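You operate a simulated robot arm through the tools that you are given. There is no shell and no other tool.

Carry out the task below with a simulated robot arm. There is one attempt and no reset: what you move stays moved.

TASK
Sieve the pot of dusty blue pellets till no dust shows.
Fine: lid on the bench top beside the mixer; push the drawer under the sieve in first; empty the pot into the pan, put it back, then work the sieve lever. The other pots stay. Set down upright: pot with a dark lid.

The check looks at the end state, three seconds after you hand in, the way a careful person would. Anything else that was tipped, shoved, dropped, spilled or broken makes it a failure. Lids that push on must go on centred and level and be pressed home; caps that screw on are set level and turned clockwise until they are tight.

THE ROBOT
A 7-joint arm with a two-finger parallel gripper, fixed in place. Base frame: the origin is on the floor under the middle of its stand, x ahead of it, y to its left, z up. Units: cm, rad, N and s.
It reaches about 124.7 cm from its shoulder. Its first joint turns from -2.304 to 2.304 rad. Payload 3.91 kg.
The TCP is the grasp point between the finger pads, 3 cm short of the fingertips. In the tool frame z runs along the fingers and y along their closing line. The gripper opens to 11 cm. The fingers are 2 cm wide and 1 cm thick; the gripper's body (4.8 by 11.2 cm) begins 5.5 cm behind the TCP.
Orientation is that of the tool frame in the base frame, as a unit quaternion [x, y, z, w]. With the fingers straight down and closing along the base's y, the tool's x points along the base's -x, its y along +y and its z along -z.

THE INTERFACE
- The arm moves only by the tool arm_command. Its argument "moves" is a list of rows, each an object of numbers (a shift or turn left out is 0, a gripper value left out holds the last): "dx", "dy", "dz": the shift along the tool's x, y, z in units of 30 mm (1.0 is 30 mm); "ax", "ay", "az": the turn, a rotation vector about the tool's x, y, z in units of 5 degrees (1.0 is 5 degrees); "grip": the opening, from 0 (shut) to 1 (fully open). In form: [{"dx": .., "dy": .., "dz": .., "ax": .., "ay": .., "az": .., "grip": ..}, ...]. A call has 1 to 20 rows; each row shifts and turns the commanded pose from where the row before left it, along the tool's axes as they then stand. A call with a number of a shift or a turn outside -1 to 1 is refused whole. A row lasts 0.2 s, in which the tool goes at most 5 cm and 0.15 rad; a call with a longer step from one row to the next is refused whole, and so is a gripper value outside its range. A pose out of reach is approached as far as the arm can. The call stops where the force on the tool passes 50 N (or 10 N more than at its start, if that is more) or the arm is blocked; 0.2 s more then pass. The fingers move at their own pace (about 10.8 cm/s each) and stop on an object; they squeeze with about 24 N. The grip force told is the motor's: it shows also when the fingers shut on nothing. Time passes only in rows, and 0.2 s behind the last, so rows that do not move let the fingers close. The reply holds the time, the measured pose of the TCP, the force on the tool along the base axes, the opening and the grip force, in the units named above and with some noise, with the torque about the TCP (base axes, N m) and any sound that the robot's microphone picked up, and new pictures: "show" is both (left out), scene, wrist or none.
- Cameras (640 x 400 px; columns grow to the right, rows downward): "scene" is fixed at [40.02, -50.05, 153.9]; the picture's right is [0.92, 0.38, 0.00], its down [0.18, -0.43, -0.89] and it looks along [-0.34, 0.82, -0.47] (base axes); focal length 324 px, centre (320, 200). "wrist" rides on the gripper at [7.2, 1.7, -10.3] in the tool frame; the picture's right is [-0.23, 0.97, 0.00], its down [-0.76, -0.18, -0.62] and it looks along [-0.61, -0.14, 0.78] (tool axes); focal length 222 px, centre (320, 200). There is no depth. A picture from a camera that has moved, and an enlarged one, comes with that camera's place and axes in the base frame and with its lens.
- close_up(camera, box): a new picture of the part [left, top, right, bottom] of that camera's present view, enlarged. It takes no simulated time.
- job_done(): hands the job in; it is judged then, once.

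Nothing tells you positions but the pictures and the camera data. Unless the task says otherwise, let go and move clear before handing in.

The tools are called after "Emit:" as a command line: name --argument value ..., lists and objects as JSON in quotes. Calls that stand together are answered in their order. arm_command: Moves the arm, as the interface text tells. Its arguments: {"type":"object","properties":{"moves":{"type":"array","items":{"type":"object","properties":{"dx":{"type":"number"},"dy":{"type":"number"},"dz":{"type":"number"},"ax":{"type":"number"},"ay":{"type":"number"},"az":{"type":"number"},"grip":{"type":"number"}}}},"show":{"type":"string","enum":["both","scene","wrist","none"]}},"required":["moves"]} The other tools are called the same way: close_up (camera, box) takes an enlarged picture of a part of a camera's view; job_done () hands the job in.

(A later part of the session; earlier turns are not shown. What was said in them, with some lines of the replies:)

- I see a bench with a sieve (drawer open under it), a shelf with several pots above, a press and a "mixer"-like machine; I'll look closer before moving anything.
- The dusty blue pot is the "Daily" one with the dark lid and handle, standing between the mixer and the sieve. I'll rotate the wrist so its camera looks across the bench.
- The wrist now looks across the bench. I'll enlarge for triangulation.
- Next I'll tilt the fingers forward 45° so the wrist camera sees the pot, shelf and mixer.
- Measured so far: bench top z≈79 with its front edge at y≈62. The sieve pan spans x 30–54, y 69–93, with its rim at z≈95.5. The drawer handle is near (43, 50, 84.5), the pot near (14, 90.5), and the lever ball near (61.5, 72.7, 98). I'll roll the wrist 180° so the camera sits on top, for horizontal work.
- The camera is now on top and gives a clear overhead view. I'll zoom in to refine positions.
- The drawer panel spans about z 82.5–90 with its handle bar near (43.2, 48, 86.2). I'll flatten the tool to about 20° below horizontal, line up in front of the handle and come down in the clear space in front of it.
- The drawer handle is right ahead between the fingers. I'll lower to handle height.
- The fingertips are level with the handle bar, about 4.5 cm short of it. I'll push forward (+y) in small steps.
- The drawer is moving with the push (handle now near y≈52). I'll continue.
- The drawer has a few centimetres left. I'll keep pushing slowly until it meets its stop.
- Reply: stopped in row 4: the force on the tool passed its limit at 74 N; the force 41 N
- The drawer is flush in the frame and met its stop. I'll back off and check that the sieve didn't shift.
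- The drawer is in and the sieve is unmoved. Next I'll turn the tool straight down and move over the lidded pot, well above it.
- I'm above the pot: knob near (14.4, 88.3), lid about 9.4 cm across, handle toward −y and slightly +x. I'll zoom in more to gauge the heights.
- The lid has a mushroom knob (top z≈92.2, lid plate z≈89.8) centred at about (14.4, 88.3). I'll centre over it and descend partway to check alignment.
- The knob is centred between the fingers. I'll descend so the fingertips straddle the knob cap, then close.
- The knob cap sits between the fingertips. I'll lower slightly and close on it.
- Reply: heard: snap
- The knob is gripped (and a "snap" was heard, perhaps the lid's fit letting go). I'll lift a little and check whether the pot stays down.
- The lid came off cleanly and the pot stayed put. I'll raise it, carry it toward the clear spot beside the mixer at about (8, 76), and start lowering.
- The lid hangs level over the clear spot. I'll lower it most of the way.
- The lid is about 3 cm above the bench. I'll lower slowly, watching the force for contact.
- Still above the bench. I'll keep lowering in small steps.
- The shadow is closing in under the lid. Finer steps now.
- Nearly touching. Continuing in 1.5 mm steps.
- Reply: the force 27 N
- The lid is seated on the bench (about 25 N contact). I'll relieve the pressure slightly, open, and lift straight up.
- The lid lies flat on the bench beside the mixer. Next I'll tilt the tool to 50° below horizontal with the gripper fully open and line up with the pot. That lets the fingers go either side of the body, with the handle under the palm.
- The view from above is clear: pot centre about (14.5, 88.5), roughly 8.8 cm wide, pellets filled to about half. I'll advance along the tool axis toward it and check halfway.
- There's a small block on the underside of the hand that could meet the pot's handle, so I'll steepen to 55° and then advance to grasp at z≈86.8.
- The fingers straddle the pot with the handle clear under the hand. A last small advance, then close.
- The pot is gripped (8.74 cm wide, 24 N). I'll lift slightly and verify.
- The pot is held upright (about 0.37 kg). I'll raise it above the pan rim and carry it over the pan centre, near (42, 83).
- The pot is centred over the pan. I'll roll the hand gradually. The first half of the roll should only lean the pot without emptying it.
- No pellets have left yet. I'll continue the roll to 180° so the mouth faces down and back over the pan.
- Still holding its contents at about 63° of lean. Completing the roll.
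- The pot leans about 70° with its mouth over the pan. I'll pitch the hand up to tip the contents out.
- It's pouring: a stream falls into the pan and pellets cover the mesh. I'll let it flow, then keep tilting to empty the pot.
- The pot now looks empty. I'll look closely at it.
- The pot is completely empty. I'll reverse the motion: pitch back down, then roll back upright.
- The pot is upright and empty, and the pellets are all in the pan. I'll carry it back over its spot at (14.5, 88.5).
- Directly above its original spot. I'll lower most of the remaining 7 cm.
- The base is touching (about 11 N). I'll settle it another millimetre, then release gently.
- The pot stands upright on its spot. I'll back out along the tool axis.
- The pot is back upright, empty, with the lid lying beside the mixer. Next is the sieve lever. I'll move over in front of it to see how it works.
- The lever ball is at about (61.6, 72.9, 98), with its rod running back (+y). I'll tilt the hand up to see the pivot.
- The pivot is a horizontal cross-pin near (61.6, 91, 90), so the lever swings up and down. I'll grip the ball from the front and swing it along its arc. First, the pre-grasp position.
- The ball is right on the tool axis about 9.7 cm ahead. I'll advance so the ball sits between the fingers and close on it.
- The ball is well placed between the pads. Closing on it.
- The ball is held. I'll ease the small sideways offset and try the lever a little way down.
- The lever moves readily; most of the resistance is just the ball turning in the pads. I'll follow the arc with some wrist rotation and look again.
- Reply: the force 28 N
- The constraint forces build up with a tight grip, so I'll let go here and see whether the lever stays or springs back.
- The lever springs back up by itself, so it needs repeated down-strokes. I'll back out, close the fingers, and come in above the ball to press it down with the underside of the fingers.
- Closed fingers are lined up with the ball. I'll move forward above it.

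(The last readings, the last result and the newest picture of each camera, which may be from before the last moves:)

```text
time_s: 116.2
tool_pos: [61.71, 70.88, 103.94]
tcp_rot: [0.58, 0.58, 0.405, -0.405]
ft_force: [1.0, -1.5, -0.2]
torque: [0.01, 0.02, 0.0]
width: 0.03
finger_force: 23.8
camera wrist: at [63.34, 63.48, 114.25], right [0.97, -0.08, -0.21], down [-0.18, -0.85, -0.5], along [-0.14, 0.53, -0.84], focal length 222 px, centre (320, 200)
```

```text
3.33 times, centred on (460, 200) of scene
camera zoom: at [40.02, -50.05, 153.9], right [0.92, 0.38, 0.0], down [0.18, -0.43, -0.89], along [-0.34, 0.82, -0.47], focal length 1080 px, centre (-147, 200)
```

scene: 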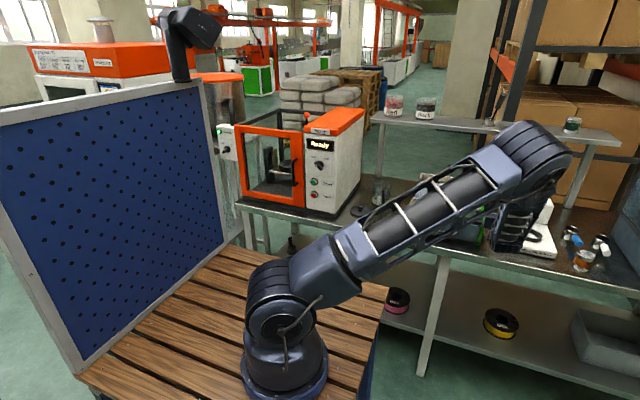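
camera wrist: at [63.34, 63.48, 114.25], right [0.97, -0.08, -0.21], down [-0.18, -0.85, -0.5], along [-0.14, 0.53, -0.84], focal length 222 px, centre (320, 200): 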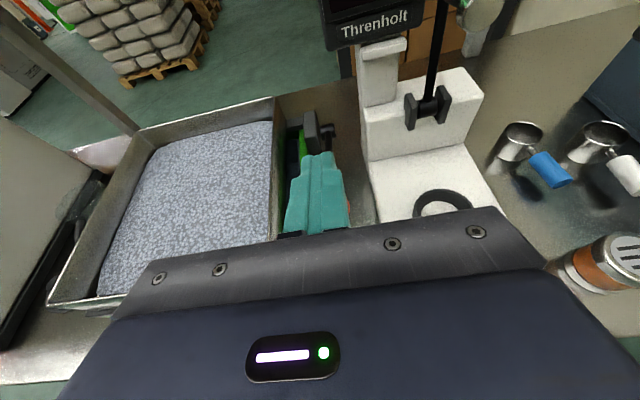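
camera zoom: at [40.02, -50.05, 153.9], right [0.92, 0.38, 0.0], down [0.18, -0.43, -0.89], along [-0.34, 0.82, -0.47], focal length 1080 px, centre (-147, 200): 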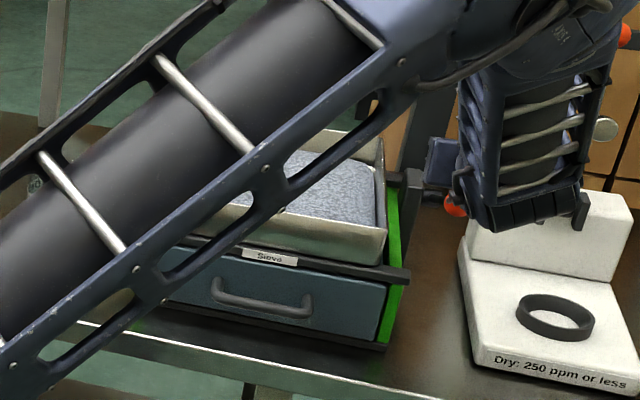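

The fingers are over the ball. I'll press down gently to feel contact and stroke the lever.

Emit:
arm_command --moves '[{"dx": -0.282, "dz": 0.103}, {"dx": -0.282, "dz": 0.103}, {"dx": -0.282, "dz": 0.103}, {"dx": -0.282, "dz": 0.103}, {"dx": -0.282, "dz": 0.103}, {"dx": -0.282, "dz": 0.103}]' --show "wrist"

Emit:
close_up --camera "wrist" --box '[240, 60, 440, 240]'

```text
time_s: 117.6
tool_pos: [61.62, 70.83, 98.52]
tcp_rot: [0.58, 0.58, 0.405, -0.405]
ft_force: [-0.7, 0.5, 2.9]
torque: [0.02, -0.02, 0.02]
width: 0.0
finger_force: 24.6
camera wrist: at [63.26, 63.48, 108.9], right [0.97, -0.08, -0.21], down [-0.18, -0.85, -0.5], along [-0.14, 0.53, -0.84], focal length 222 px, centre (320, 200)
```

wrist: 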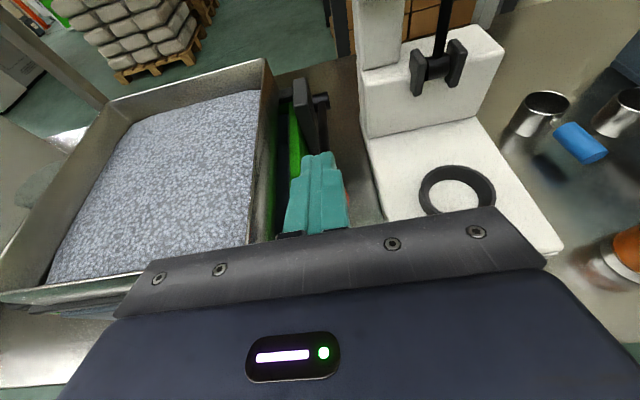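

```text
2.22 times, centred on (340, 150) of wrist
camera zoom: at [63.26, 63.48, 108.9], right [0.97, -0.08, -0.21], down [-0.18, -0.85, -0.5], along [-0.14, 0.53, -0.84], focal length 494 px, centre (276, 311)
```

zoom: 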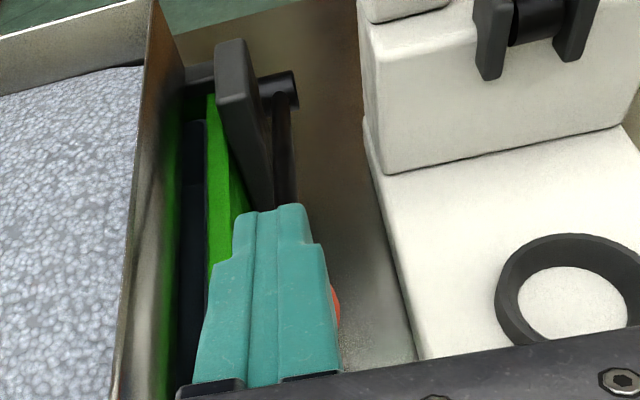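

Contact is light (about 3 N of spring). Continuing the down-stroke.

Emit:
arm_command --moves '[{"dx": -0.282, "dz": 0.103}, {"dx": -0.282, "dz": 0.103}, {"dx": -0.282, "dz": 0.103}, {"dx": -0.282, "dz": 0.103}, {"dx": -0.282, "dz": 0.103}, {"dx": -0.282, "dz": 0.103}]' --show "wrist"

Emit:
close_up --camera "wrist" --box '[240, 60, 440, 240]'

Emit:
close_up --camera "wrist" --box '[0, 40, 260, 240]'

```text
time_s: 119.0
tool_pos: [61.56, 70.81, 93.14]
tcp_rot: [0.579, 0.579, 0.406, -0.405]
ft_force: [-0.4, 1.4, 5.2]
torque: [0.05, -0.04, -0.04]
width: 0.01
finger_force: 24.0
camera wrist: at [63.22, 63.43, 103.51], right [0.97, -0.08, -0.21], down [-0.18, -0.85, -0.5], along [-0.14, 0.53, -0.84], focal length 222 px, centre (320, 200)
```

wrist: 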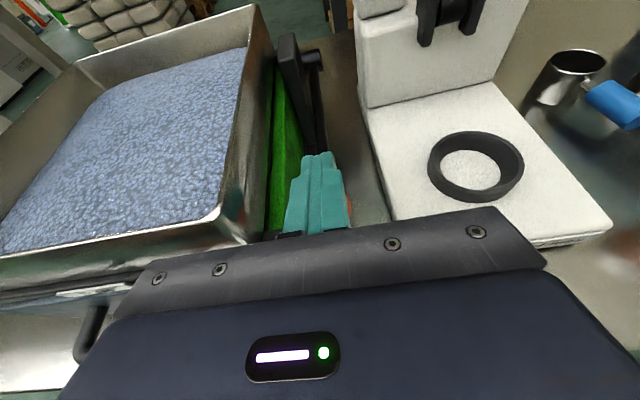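

```text
2.22 times, centred on (340, 150) of wrist
camera zoom: at [63.22, 63.43, 103.51], right [0.97, -0.08, -0.21], down [-0.18, -0.85, -0.5], along [-0.14, 0.53, -0.84], focal length 494 px, centre (276, 311)
```

zoom: 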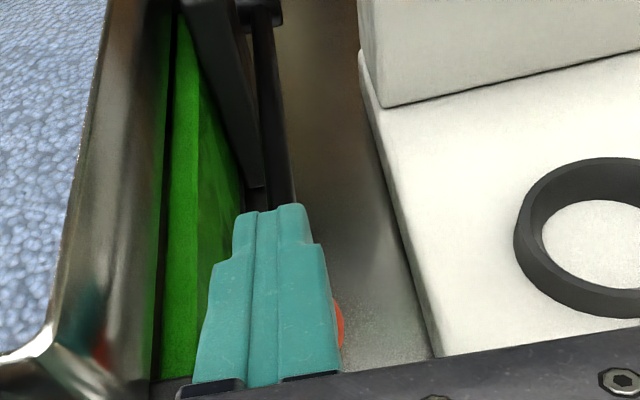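

```text
2.00 times, centred on (130, 140) of wrist
camera zoom: at [63.22, 63.43, 103.51], right [0.97, -0.08, -0.21], down [-0.18, -0.85, -0.5], along [-0.14, 0.53, -0.84], focal length 444 px, centre (700, 320)
```

zoom: 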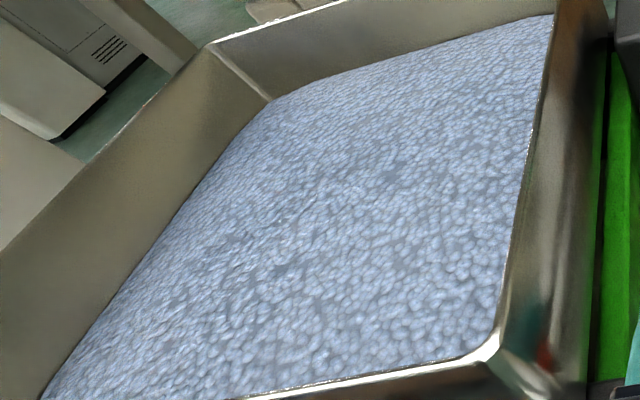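

The pellets are already turning bluer. I'll find how far the lever goes.

Emit:
arm_command --moves '[{"dx": -0.282, "dz": 0.103}, {"dx": -0.282, "dz": 0.103}, {"dx": -0.282, "dz": 0.103}]' --show "wrist"

Emit:
close_up --camera "wrist" --box '[240, 60, 440, 240]'

```text
time_s: 119.7
tool_pos: [61.64, 71.21, 91.93]
tcp_rot: [0.575, 0.577, 0.412, -0.408]
ft_force: [0.4, 3.2, 10.4]
torque: [0.14, -0.05, -0.14]
width: 0.03
finger_force: 24.1
stopped in row 3: the force on the tool passed its limit at 57 N (the readings are from after the stop); the commanded pose is now the measured one
camera wrist: at [63.19, 63.71, 102.12], right [0.98, -0.07, -0.21], down [-0.17, -0.84, -0.52], along [-0.14, 0.54, -0.83], focal length 222 px, centre (320, 200)
```

wrist: 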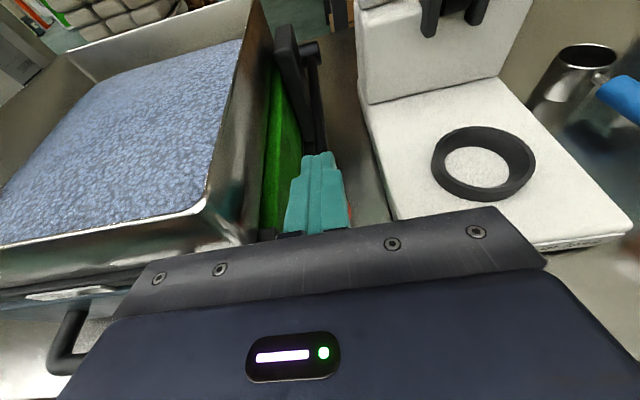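

```text
2.22 times, centred on (340, 150) of wrist
camera zoom: at [63.19, 63.71, 102.12], right [0.98, -0.07, -0.21], down [-0.17, -0.84, -0.52], along [-0.14, 0.54, -0.83], focal length 494 px, centre (276, 311)
```

zoom: 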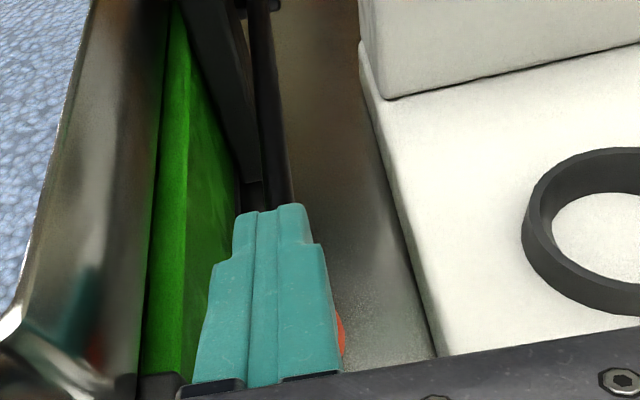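

The lower stop is at TCP z≈91.9. A full stroke is therefore about 9 cm. I'll pump between z≈101 and z≈92.4, staying short of the stop.

Emit:
arm_command --moves '[{"dx": 0.7285, "dz": -0.265}, {"dx": 0.7285, "dz": -0.265}, {"dx": 0.7285, "dz": -0.265}, {"dx": 0.7285, "dz": -0.265}, {}, {"dx": -0.689, "dz": 0.251}, {"dx": -0.689, "dz": 0.251}, {"dx": -0.689, "dz": 0.251}, {"dx": -0.689, "dz": 0.251}, {}]' --show "both"

Emit:
close_up --camera "wrist" --box '[0, 40, 260, 240]'

```text
time_s: 121.9
tool_pos: [61.62, 71.17, 92.08]
tcp_rot: [0.575, 0.579, 0.41, -0.408]
ft_force: [-1.7, 2.1, 4.1]
torque: [0.09, 0.03, 0.06]
width: 0.01
finger_force: 24.2
camera wrist: at [63.22, 63.68, 102.48], right [0.98, -0.07, -0.21], down [-0.17, -0.84, -0.51], along [-0.14, 0.54, -0.83], focal length 222 px, centre (320, 200)
```

scene: 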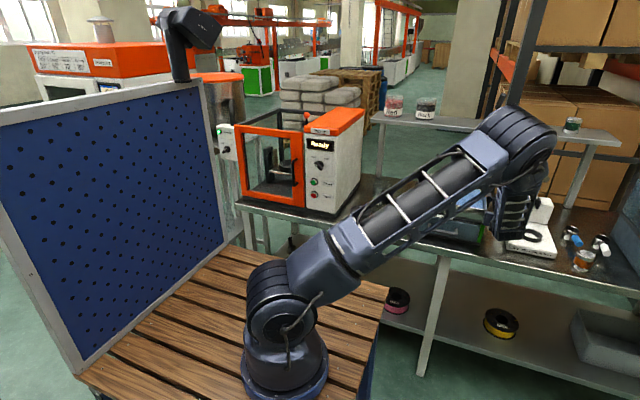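
wrist: 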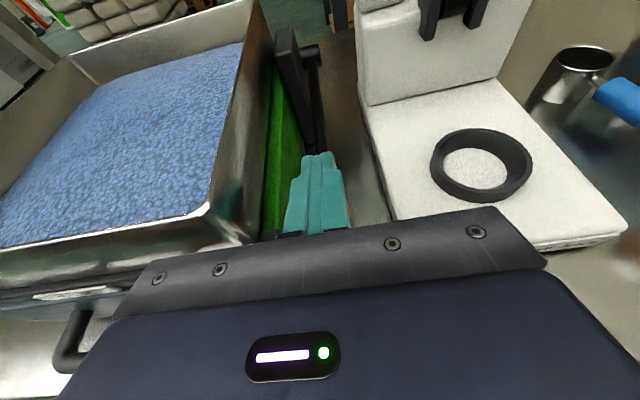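

```text
2.00 times, centred on (130, 140) of wrist
camera zoom: at [63.22, 63.68, 102.48], right [0.98, -0.07, -0.21], down [-0.17, -0.84, -0.51], along [-0.14, 0.54, -0.83], focal length 444 px, centre (700, 320)
```

zoom: 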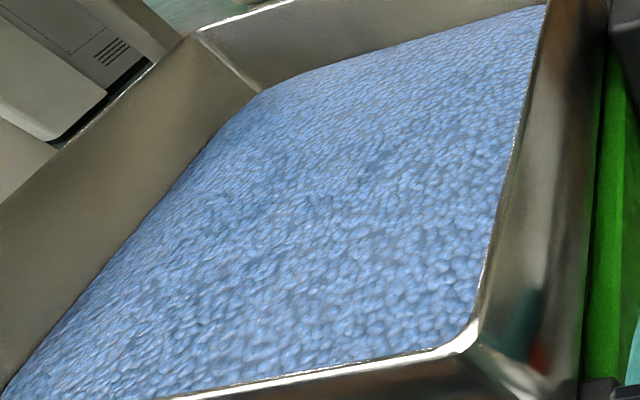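

Clearly bluer after the second stroke. Continuing with two more full strokes.

Emit:
arm_command --moves '[{"dx": 0.689, "dz": -0.251}, {"dx": 0.689, "dz": -0.251}, {"dx": 0.689, "dz": -0.251}, {"dx": 0.689, "dz": -0.251}, {}, {"dx": -0.689, "dz": 0.251}, {"dx": -0.689, "dz": 0.251}, {"dx": -0.689, "dz": 0.251}, {"dx": -0.689, "dz": 0.251}, {}, {"dx": 0.689, "dz": -0.251}, {"dx": 0.689, "dz": -0.251}, {"dx": 0.689, "dz": -0.251}, {"dx": 0.689, "dz": -0.251}, {}, {"dx": -0.689, "dz": 0.251}, {"dx": -0.689, "dz": 0.251}, {"dx": -0.689, "dz": 0.251}, {"dx": -0.689, "dz": 0.251}, {}]' --show "both"

Emit:
close_up --camera "wrist" --box '[0, 40, 260, 240]'

```text
time_s: 126.1
tool_pos: [61.59, 71.16, 92.23]
tcp_rot: [0.575, 0.578, 0.41, -0.409]
ft_force: [0.9, 1.8, 5.9]
torque: [0.04, 0.03, -0.03]
width: 0.01
finger_force: 24.4
camera wrist: at [63.29, 63.71, 102.47], right [0.98, -0.07, -0.21], down [-0.17, -0.84, -0.51], along [-0.14, 0.54, -0.83], focal length 222 px, centre (320, 200)
```

scene: 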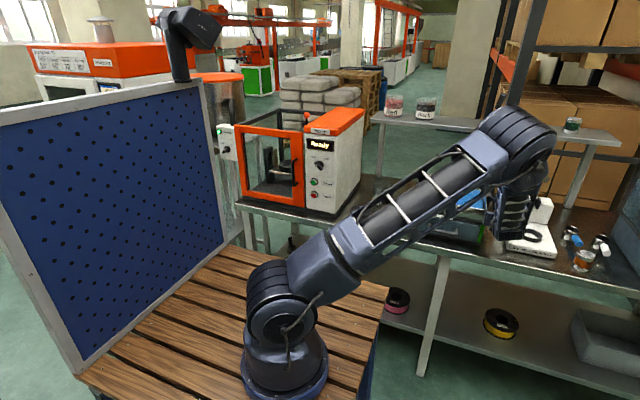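
wrist: 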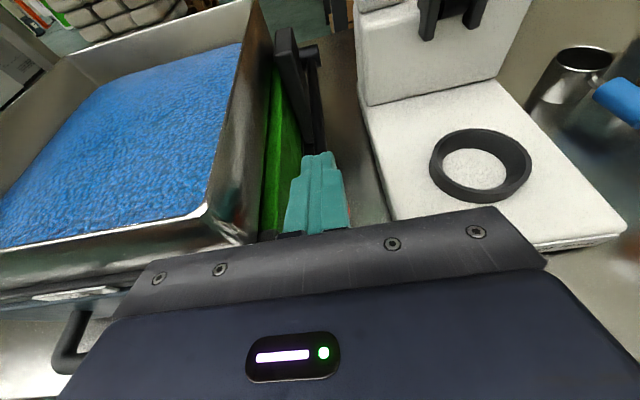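

```text
2.00 times, centred on (130, 140) of wrist
camera zoom: at [63.29, 63.71, 102.47], right [0.98, -0.07, -0.21], down [-0.17, -0.84, -0.51], along [-0.14, 0.54, -0.83], focal length 444 px, centre (700, 320)
```

zoom: 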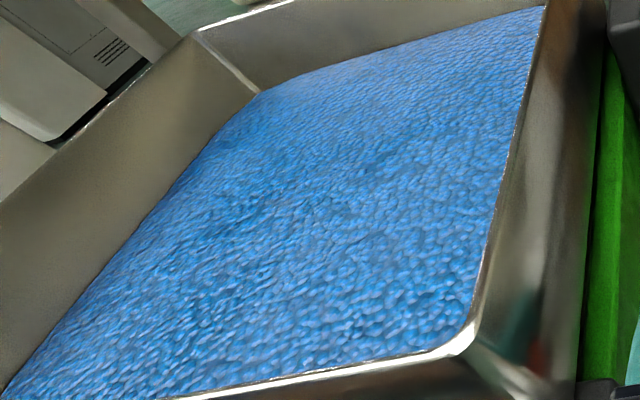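

Much cleaner, a solid blue now. A few more strokes to see whether the colour still changes.

Emit:
arm_command --moves '[{"dx": 0.689, "dz": -0.251}, {"dx": 0.689, "dz": -0.251}, {"dx": 0.689, "dz": -0.251}, {"dx": 0.689, "dz": -0.251}, {}, {"dx": -0.689, "dz": 0.251}, {"dx": -0.689, "dz": 0.251}, {"dx": -0.689, "dz": 0.251}, {"dx": -0.689, "dz": 0.251}, {}, {"dx": 0.689, "dz": -0.251}, {"dx": 0.689, "dz": -0.251}, {"dx": 0.689, "dz": -0.251}, {"dx": 0.689, "dz": -0.251}, {}, {"dx": -0.689, "dz": 0.251}, {"dx": -0.689, "dz": 0.251}, {"dx": -0.689, "dz": 0.251}, {"dx": -0.689, "dz": 0.251}, {}]' --show "wrist"

Emit:
close_up --camera "wrist" --box '[0, 40, 260, 240]'

```text
time_s: 130.3
tool_pos: [61.65, 71.17, 92.21]
tcp_rot: [0.574, 0.579, 0.41, -0.409]
ft_force: [0.2, 1.8, 4.1]
torque: [0.05, 0.02, 0.09]
width: 0.0
finger_force: 24.4
camera wrist: at [63.2, 63.66, 102.48], right [0.98, -0.07, -0.21], down [-0.17, -0.84, -0.51], along [-0.14, 0.54, -0.83], focal length 222 px, centre (320, 200)
```

wrist: 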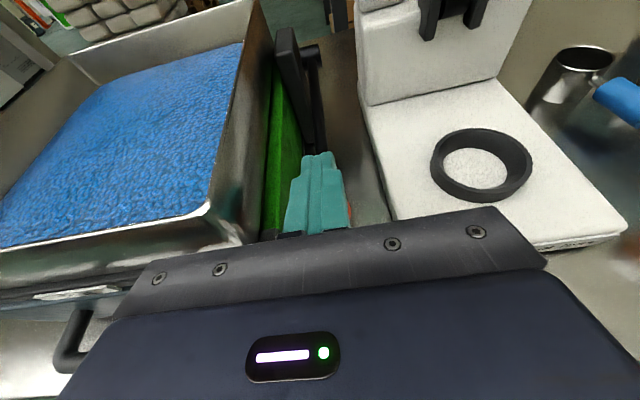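

```text
2.00 times, centred on (130, 140) of wrist
camera zoom: at [63.2, 63.66, 102.48], right [0.98, -0.07, -0.21], down [-0.17, -0.84, -0.51], along [-0.14, 0.54, -0.83], focal length 444 px, centre (700, 320)
```

zoom: 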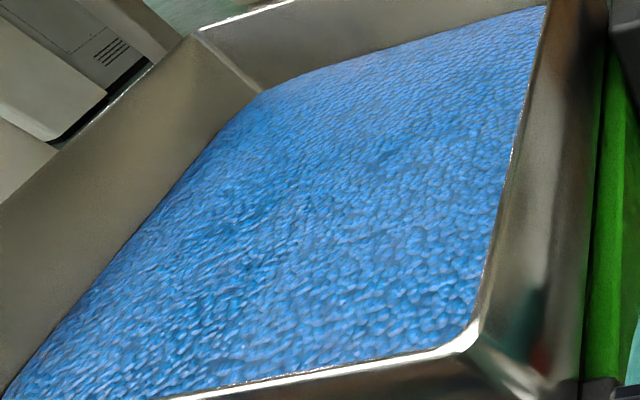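

The colour seems to have levelled off. Two more strokes for certainty, ending with the lever released.

Emit:
arm_command --moves '[{"dx": 0.689, "dz": -0.251}, {"dx": 0.689, "dz": -0.251}, {"dx": 0.689, "dz": -0.251}, {"dx": 0.689, "dz": -0.251}, {}, {"dx": -0.689, "dz": 0.251}, {"dx": -0.689, "dz": 0.251}, {"dx": -0.689, "dz": 0.251}, {"dx": -0.689, "dz": 0.251}, {}, {"dx": 0.689, "dz": -0.251}, {"dx": 0.689, "dz": -0.251}, {"dx": 0.689, "dz": -0.251}, {"dx": 0.689, "dz": -0.251}, {}, {"dx": -0.689, "dz": 0.251}, {"dx": -0.689, "dz": 0.251}, {"dx": -0.689, "dz": 0.251}, {"dx": -0.689, "dz": 0.251}, {}]' --show "wrist"

Emit:
close_up --camera "wrist" --box '[0, 40, 260, 240]'

```text
time_s: 134.5
tool_pos: [61.57, 71.02, 92.26]
tcp_rot: [0.575, 0.579, 0.41, -0.408]
ft_force: [0.2, 2.6, 4.8]
torque: [0.06, -0.02, -0.02]
width: 0.0
finger_force: 24.0
camera wrist: at [63.2, 63.63, 102.48], right [0.98, -0.07, -0.21], down [-0.17, -0.84, -0.51], along [-0.14, 0.54, -0.83], focal length 222 px, centre (320, 200)
```

wrist: 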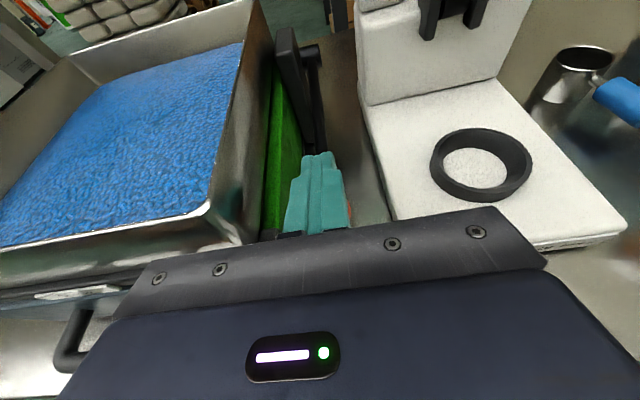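

```text
2.00 times, centred on (130, 140) of wrist
camera zoom: at [63.2, 63.63, 102.48], right [0.98, -0.07, -0.21], down [-0.17, -0.84, -0.51], along [-0.14, 0.54, -0.83], focal length 444 px, centre (700, 320)
```

zoom: 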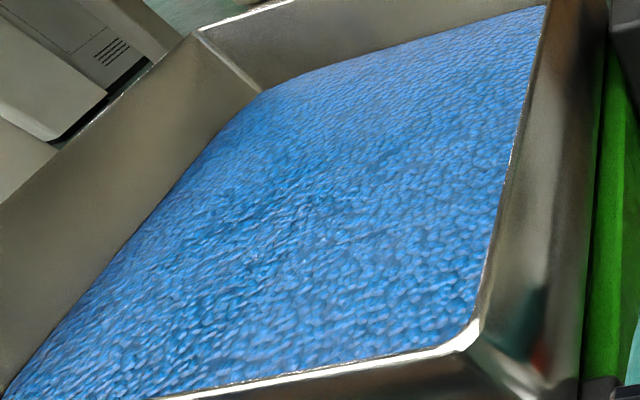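

No further change: no dust shows. I'll raise to let the lever return, back off clear, and inspect everything.

Emit:
arm_command --moves '[{"dx": 0.689, "dz": -0.251}, {"dx": 0.689, "dz": -0.251}, {"dx": 0.689, "dz": -0.251}, {"dx": 0.689, "dz": -0.251}, {"dx": 0.689, "dz": -0.251}, {"dx": 0.689, "dz": -0.251}, {"dx": -0.3, "dz": -0.85}, {"dx": -0.3, "dz": -0.85}, {"dx": -0.3, "dz": -0.85}, {"dx": -0.3, "dz": -0.85}, {"dx": 0.94, "dz": -0.342}, {"dx": 0.94, "dz": -0.342}, {"dx": 0.94, "dz": -0.342}, {"dx": 0.94, "dz": -0.342}, {}]' --show "both"

Emit:
close_up --camera "wrist" --box '[60, 20, 440, 240]'

Emit:
close_up --camera "scene" --box '[330, 140, 560, 280]'

```text
time_s: 137.7
tool_pos: [61.61, 59.97, 117.43]
tcp_rot: [0.575, 0.579, 0.41, -0.408]
ft_force: [-0.1, -0.6, 0.2]
torque: [-0.02, -0.03, -0.03]
width: 0.0
finger_force: 23.8
camera wrist: at [63.14, 52.61, 127.66], right [0.98, -0.07, -0.21], down [-0.17, -0.84, -0.51], along [-0.14, 0.54, -0.83], focal length 222 px, centre (320, 200)
```

scene: 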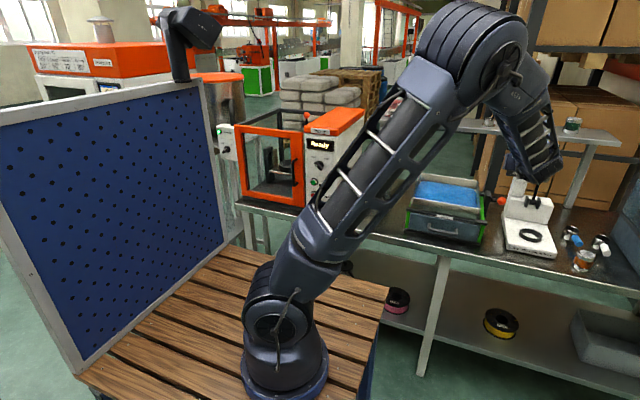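
wrist: 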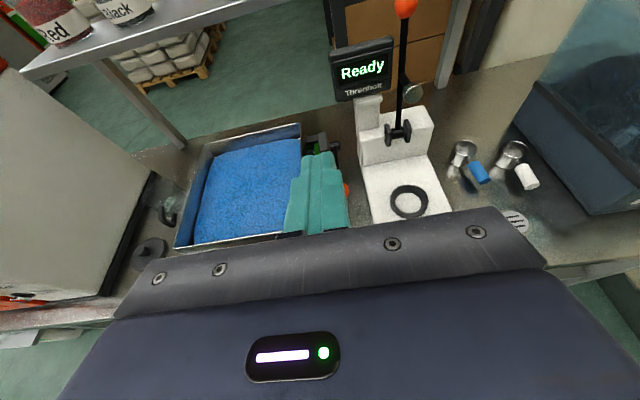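

```text
1.68 times, centred on (250, 130) of wrist
camera zoom: at [63.14, 52.61, 127.66], right [0.98, -0.07, -0.21], down [-0.17, -0.84, -0.51], along [-0.14, 0.54, -0.83], focal length 374 px, centre (438, 318)
```

zoom: 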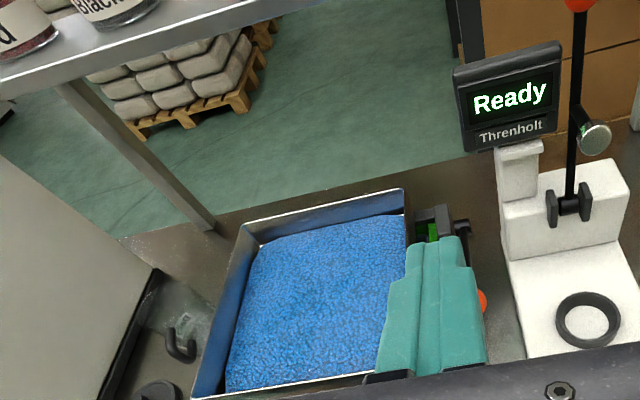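

```text
2.78 times, centred on (445, 210) of scene
camera zoom: at [40.02, -50.05, 153.9], right [0.92, 0.38, 0.0], down [0.18, -0.43, -0.89], along [-0.34, 0.82, -0.47], focal length 901 px, centre (-28, 172)
```

zoom: 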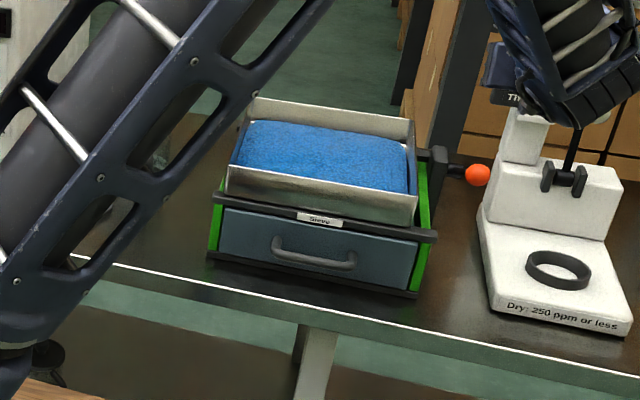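

The lever is back up, the drawer is in, and the pan holds clean blue pellets. I'll move the arm clear to verify the pot and lid.

Emit:
arm_command --moves '[{"dx": 0.5, "dz": -0.6}, {"dy": -0.9, "dz": -0.6}, {"dy": -0.9, "dz": -0.6}, {"dy": -0.9, "dz": -0.6}, {"dy": -0.9, "dz": -0.4}, {"dy": -0.9}, {"dy": -0.9}, {"dy": -0.9}, {"dy": -0.9}, {}]' --show "both"

Emit:
close_up --camera "wrist" --box '[120, 20, 440, 220]'

Emit:
close_up --camera "scene" --box '[320, 80, 560, 270]'

```text
time_s: 139.9
tool_pos: [39.94, 52.58, 121.44]
tcp_rot: [0.575, 0.579, 0.409, -0.408]
ft_force: [-0.6, -0.4, -0.6]
torque: [0.01, -0.01, -0.02]
width: 0.01
finger_force: 24.0
camera wrist: at [41.55, 45.07, 131.7], right [0.97, -0.07, -0.21], down [-0.17, -0.84, -0.51], along [-0.14, 0.54, -0.83], focal length 222 px, centre (320, 200)
```

scene: 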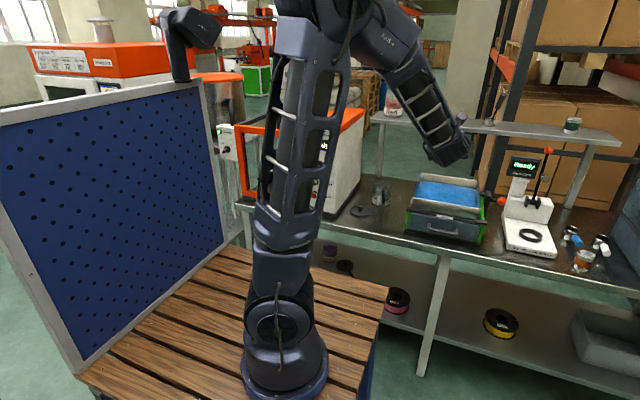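
wrist: 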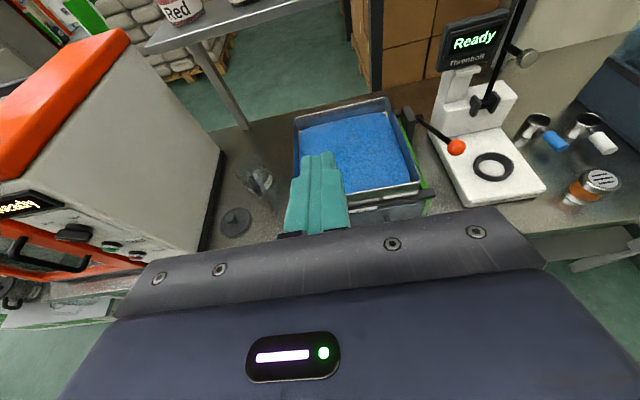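

```text
2.00 times, centred on (280, 120) of wrist
camera zoom: at [41.55, 45.07, 131.7], right [0.97, -0.07, -0.21], down [-0.17, -0.84, -0.51], along [-0.14, 0.54, -0.83], focal length 444 px, centre (400, 360)
```

zoom: 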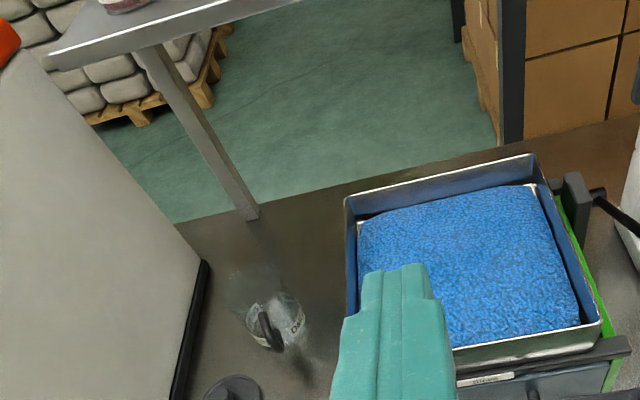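

```text
2.11 times, centred on (440, 175) of scene
camera zoom: at [40.02, -50.05, 153.9], right [0.92, 0.38, 0.0], down [0.18, -0.43, -0.89], along [-0.34, 0.82, -0.47], focal length 682 px, centre (67, 253)
```

zoom: 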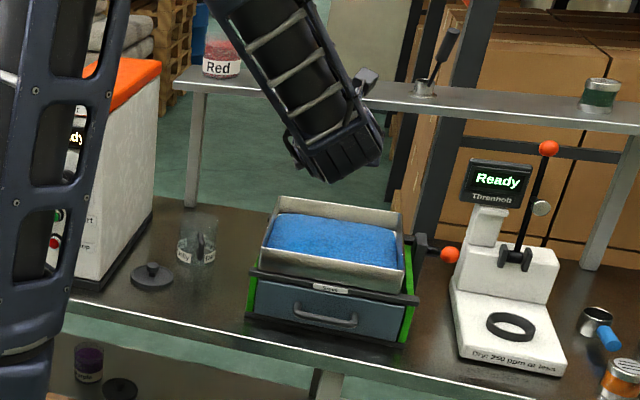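

Everything looks in order; one last close look at the pellets, drawer front and pot before handing in.

Emit:
close_up --camera "scene" --box '[400, 165, 490, 245]'

Emit:
close_up --camera "scene" --box '[335, 165, 405, 225]'

```text
5.00 times, centred on (445, 205) of scene
camera zoom: at [40.02, -50.05, 153.9], right [0.92, 0.38, 0.0], down [0.18, -0.43, -0.89], along [-0.34, 0.82, -0.47], focal length 1620 px, centre (-305, 175)
```

zoom: 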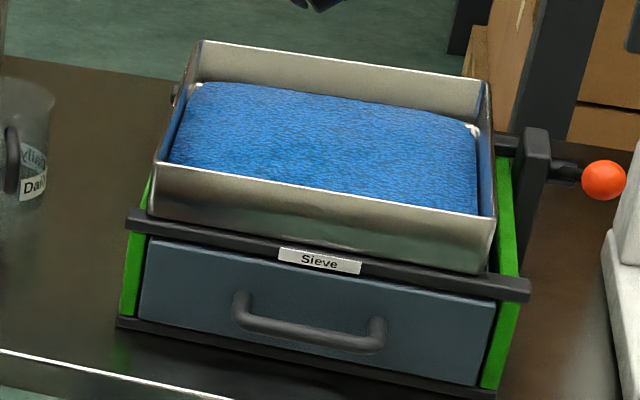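

```text
6.67 times, centred on (370, 195) of scene
camera zoom: at [40.02, -50.05, 153.9], right [0.92, 0.38, 0.0], down [0.18, -0.43, -0.89], along [-0.34, 0.82, -0.47], focal length 2159 px, centre (-13, 233)
```

zoom: 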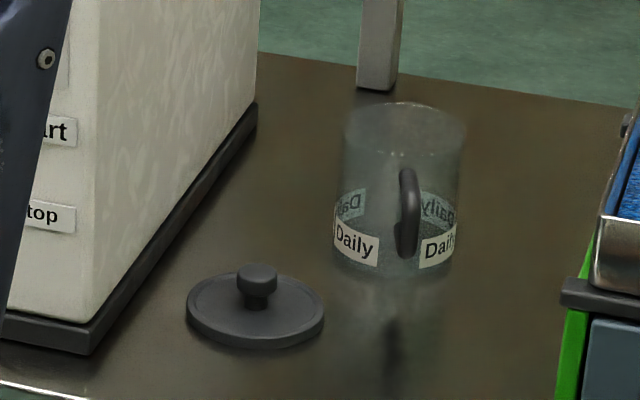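

The pellets are a uniform clean blue with no dust showing. The drawer is pushed fully in and the lever is back at rest. The empty pot stands upright in its place, the lid lies flat on the bench beside the mixer, and the gripper is clear, so I'm handing in.

Emit:
job_done

```text
The job is handed in.
```

The blue pellets are sieved: they show an even, clean blue in the pan, and the last strokes made no further difference. The job is handed in, but the check's result hasn't come back.

- **Drawer:** I pushed it fully in first. It hit its stop with a brief 74 N, and the sieve didn't move.
- **Lid:** it lies flat on the bench top beside the mixer. I heard a snap as I gripped the knob, and then the lid lifted off cleanly.
- **Pot:** I emptied it into the pan with no spill visible in the pictures, and it now stands upright back in its place.
- **Lever:** it needed about eight down-strokes and has sprung back to rest.

I didn't touch the other pots, and the gripper is clear of everything.
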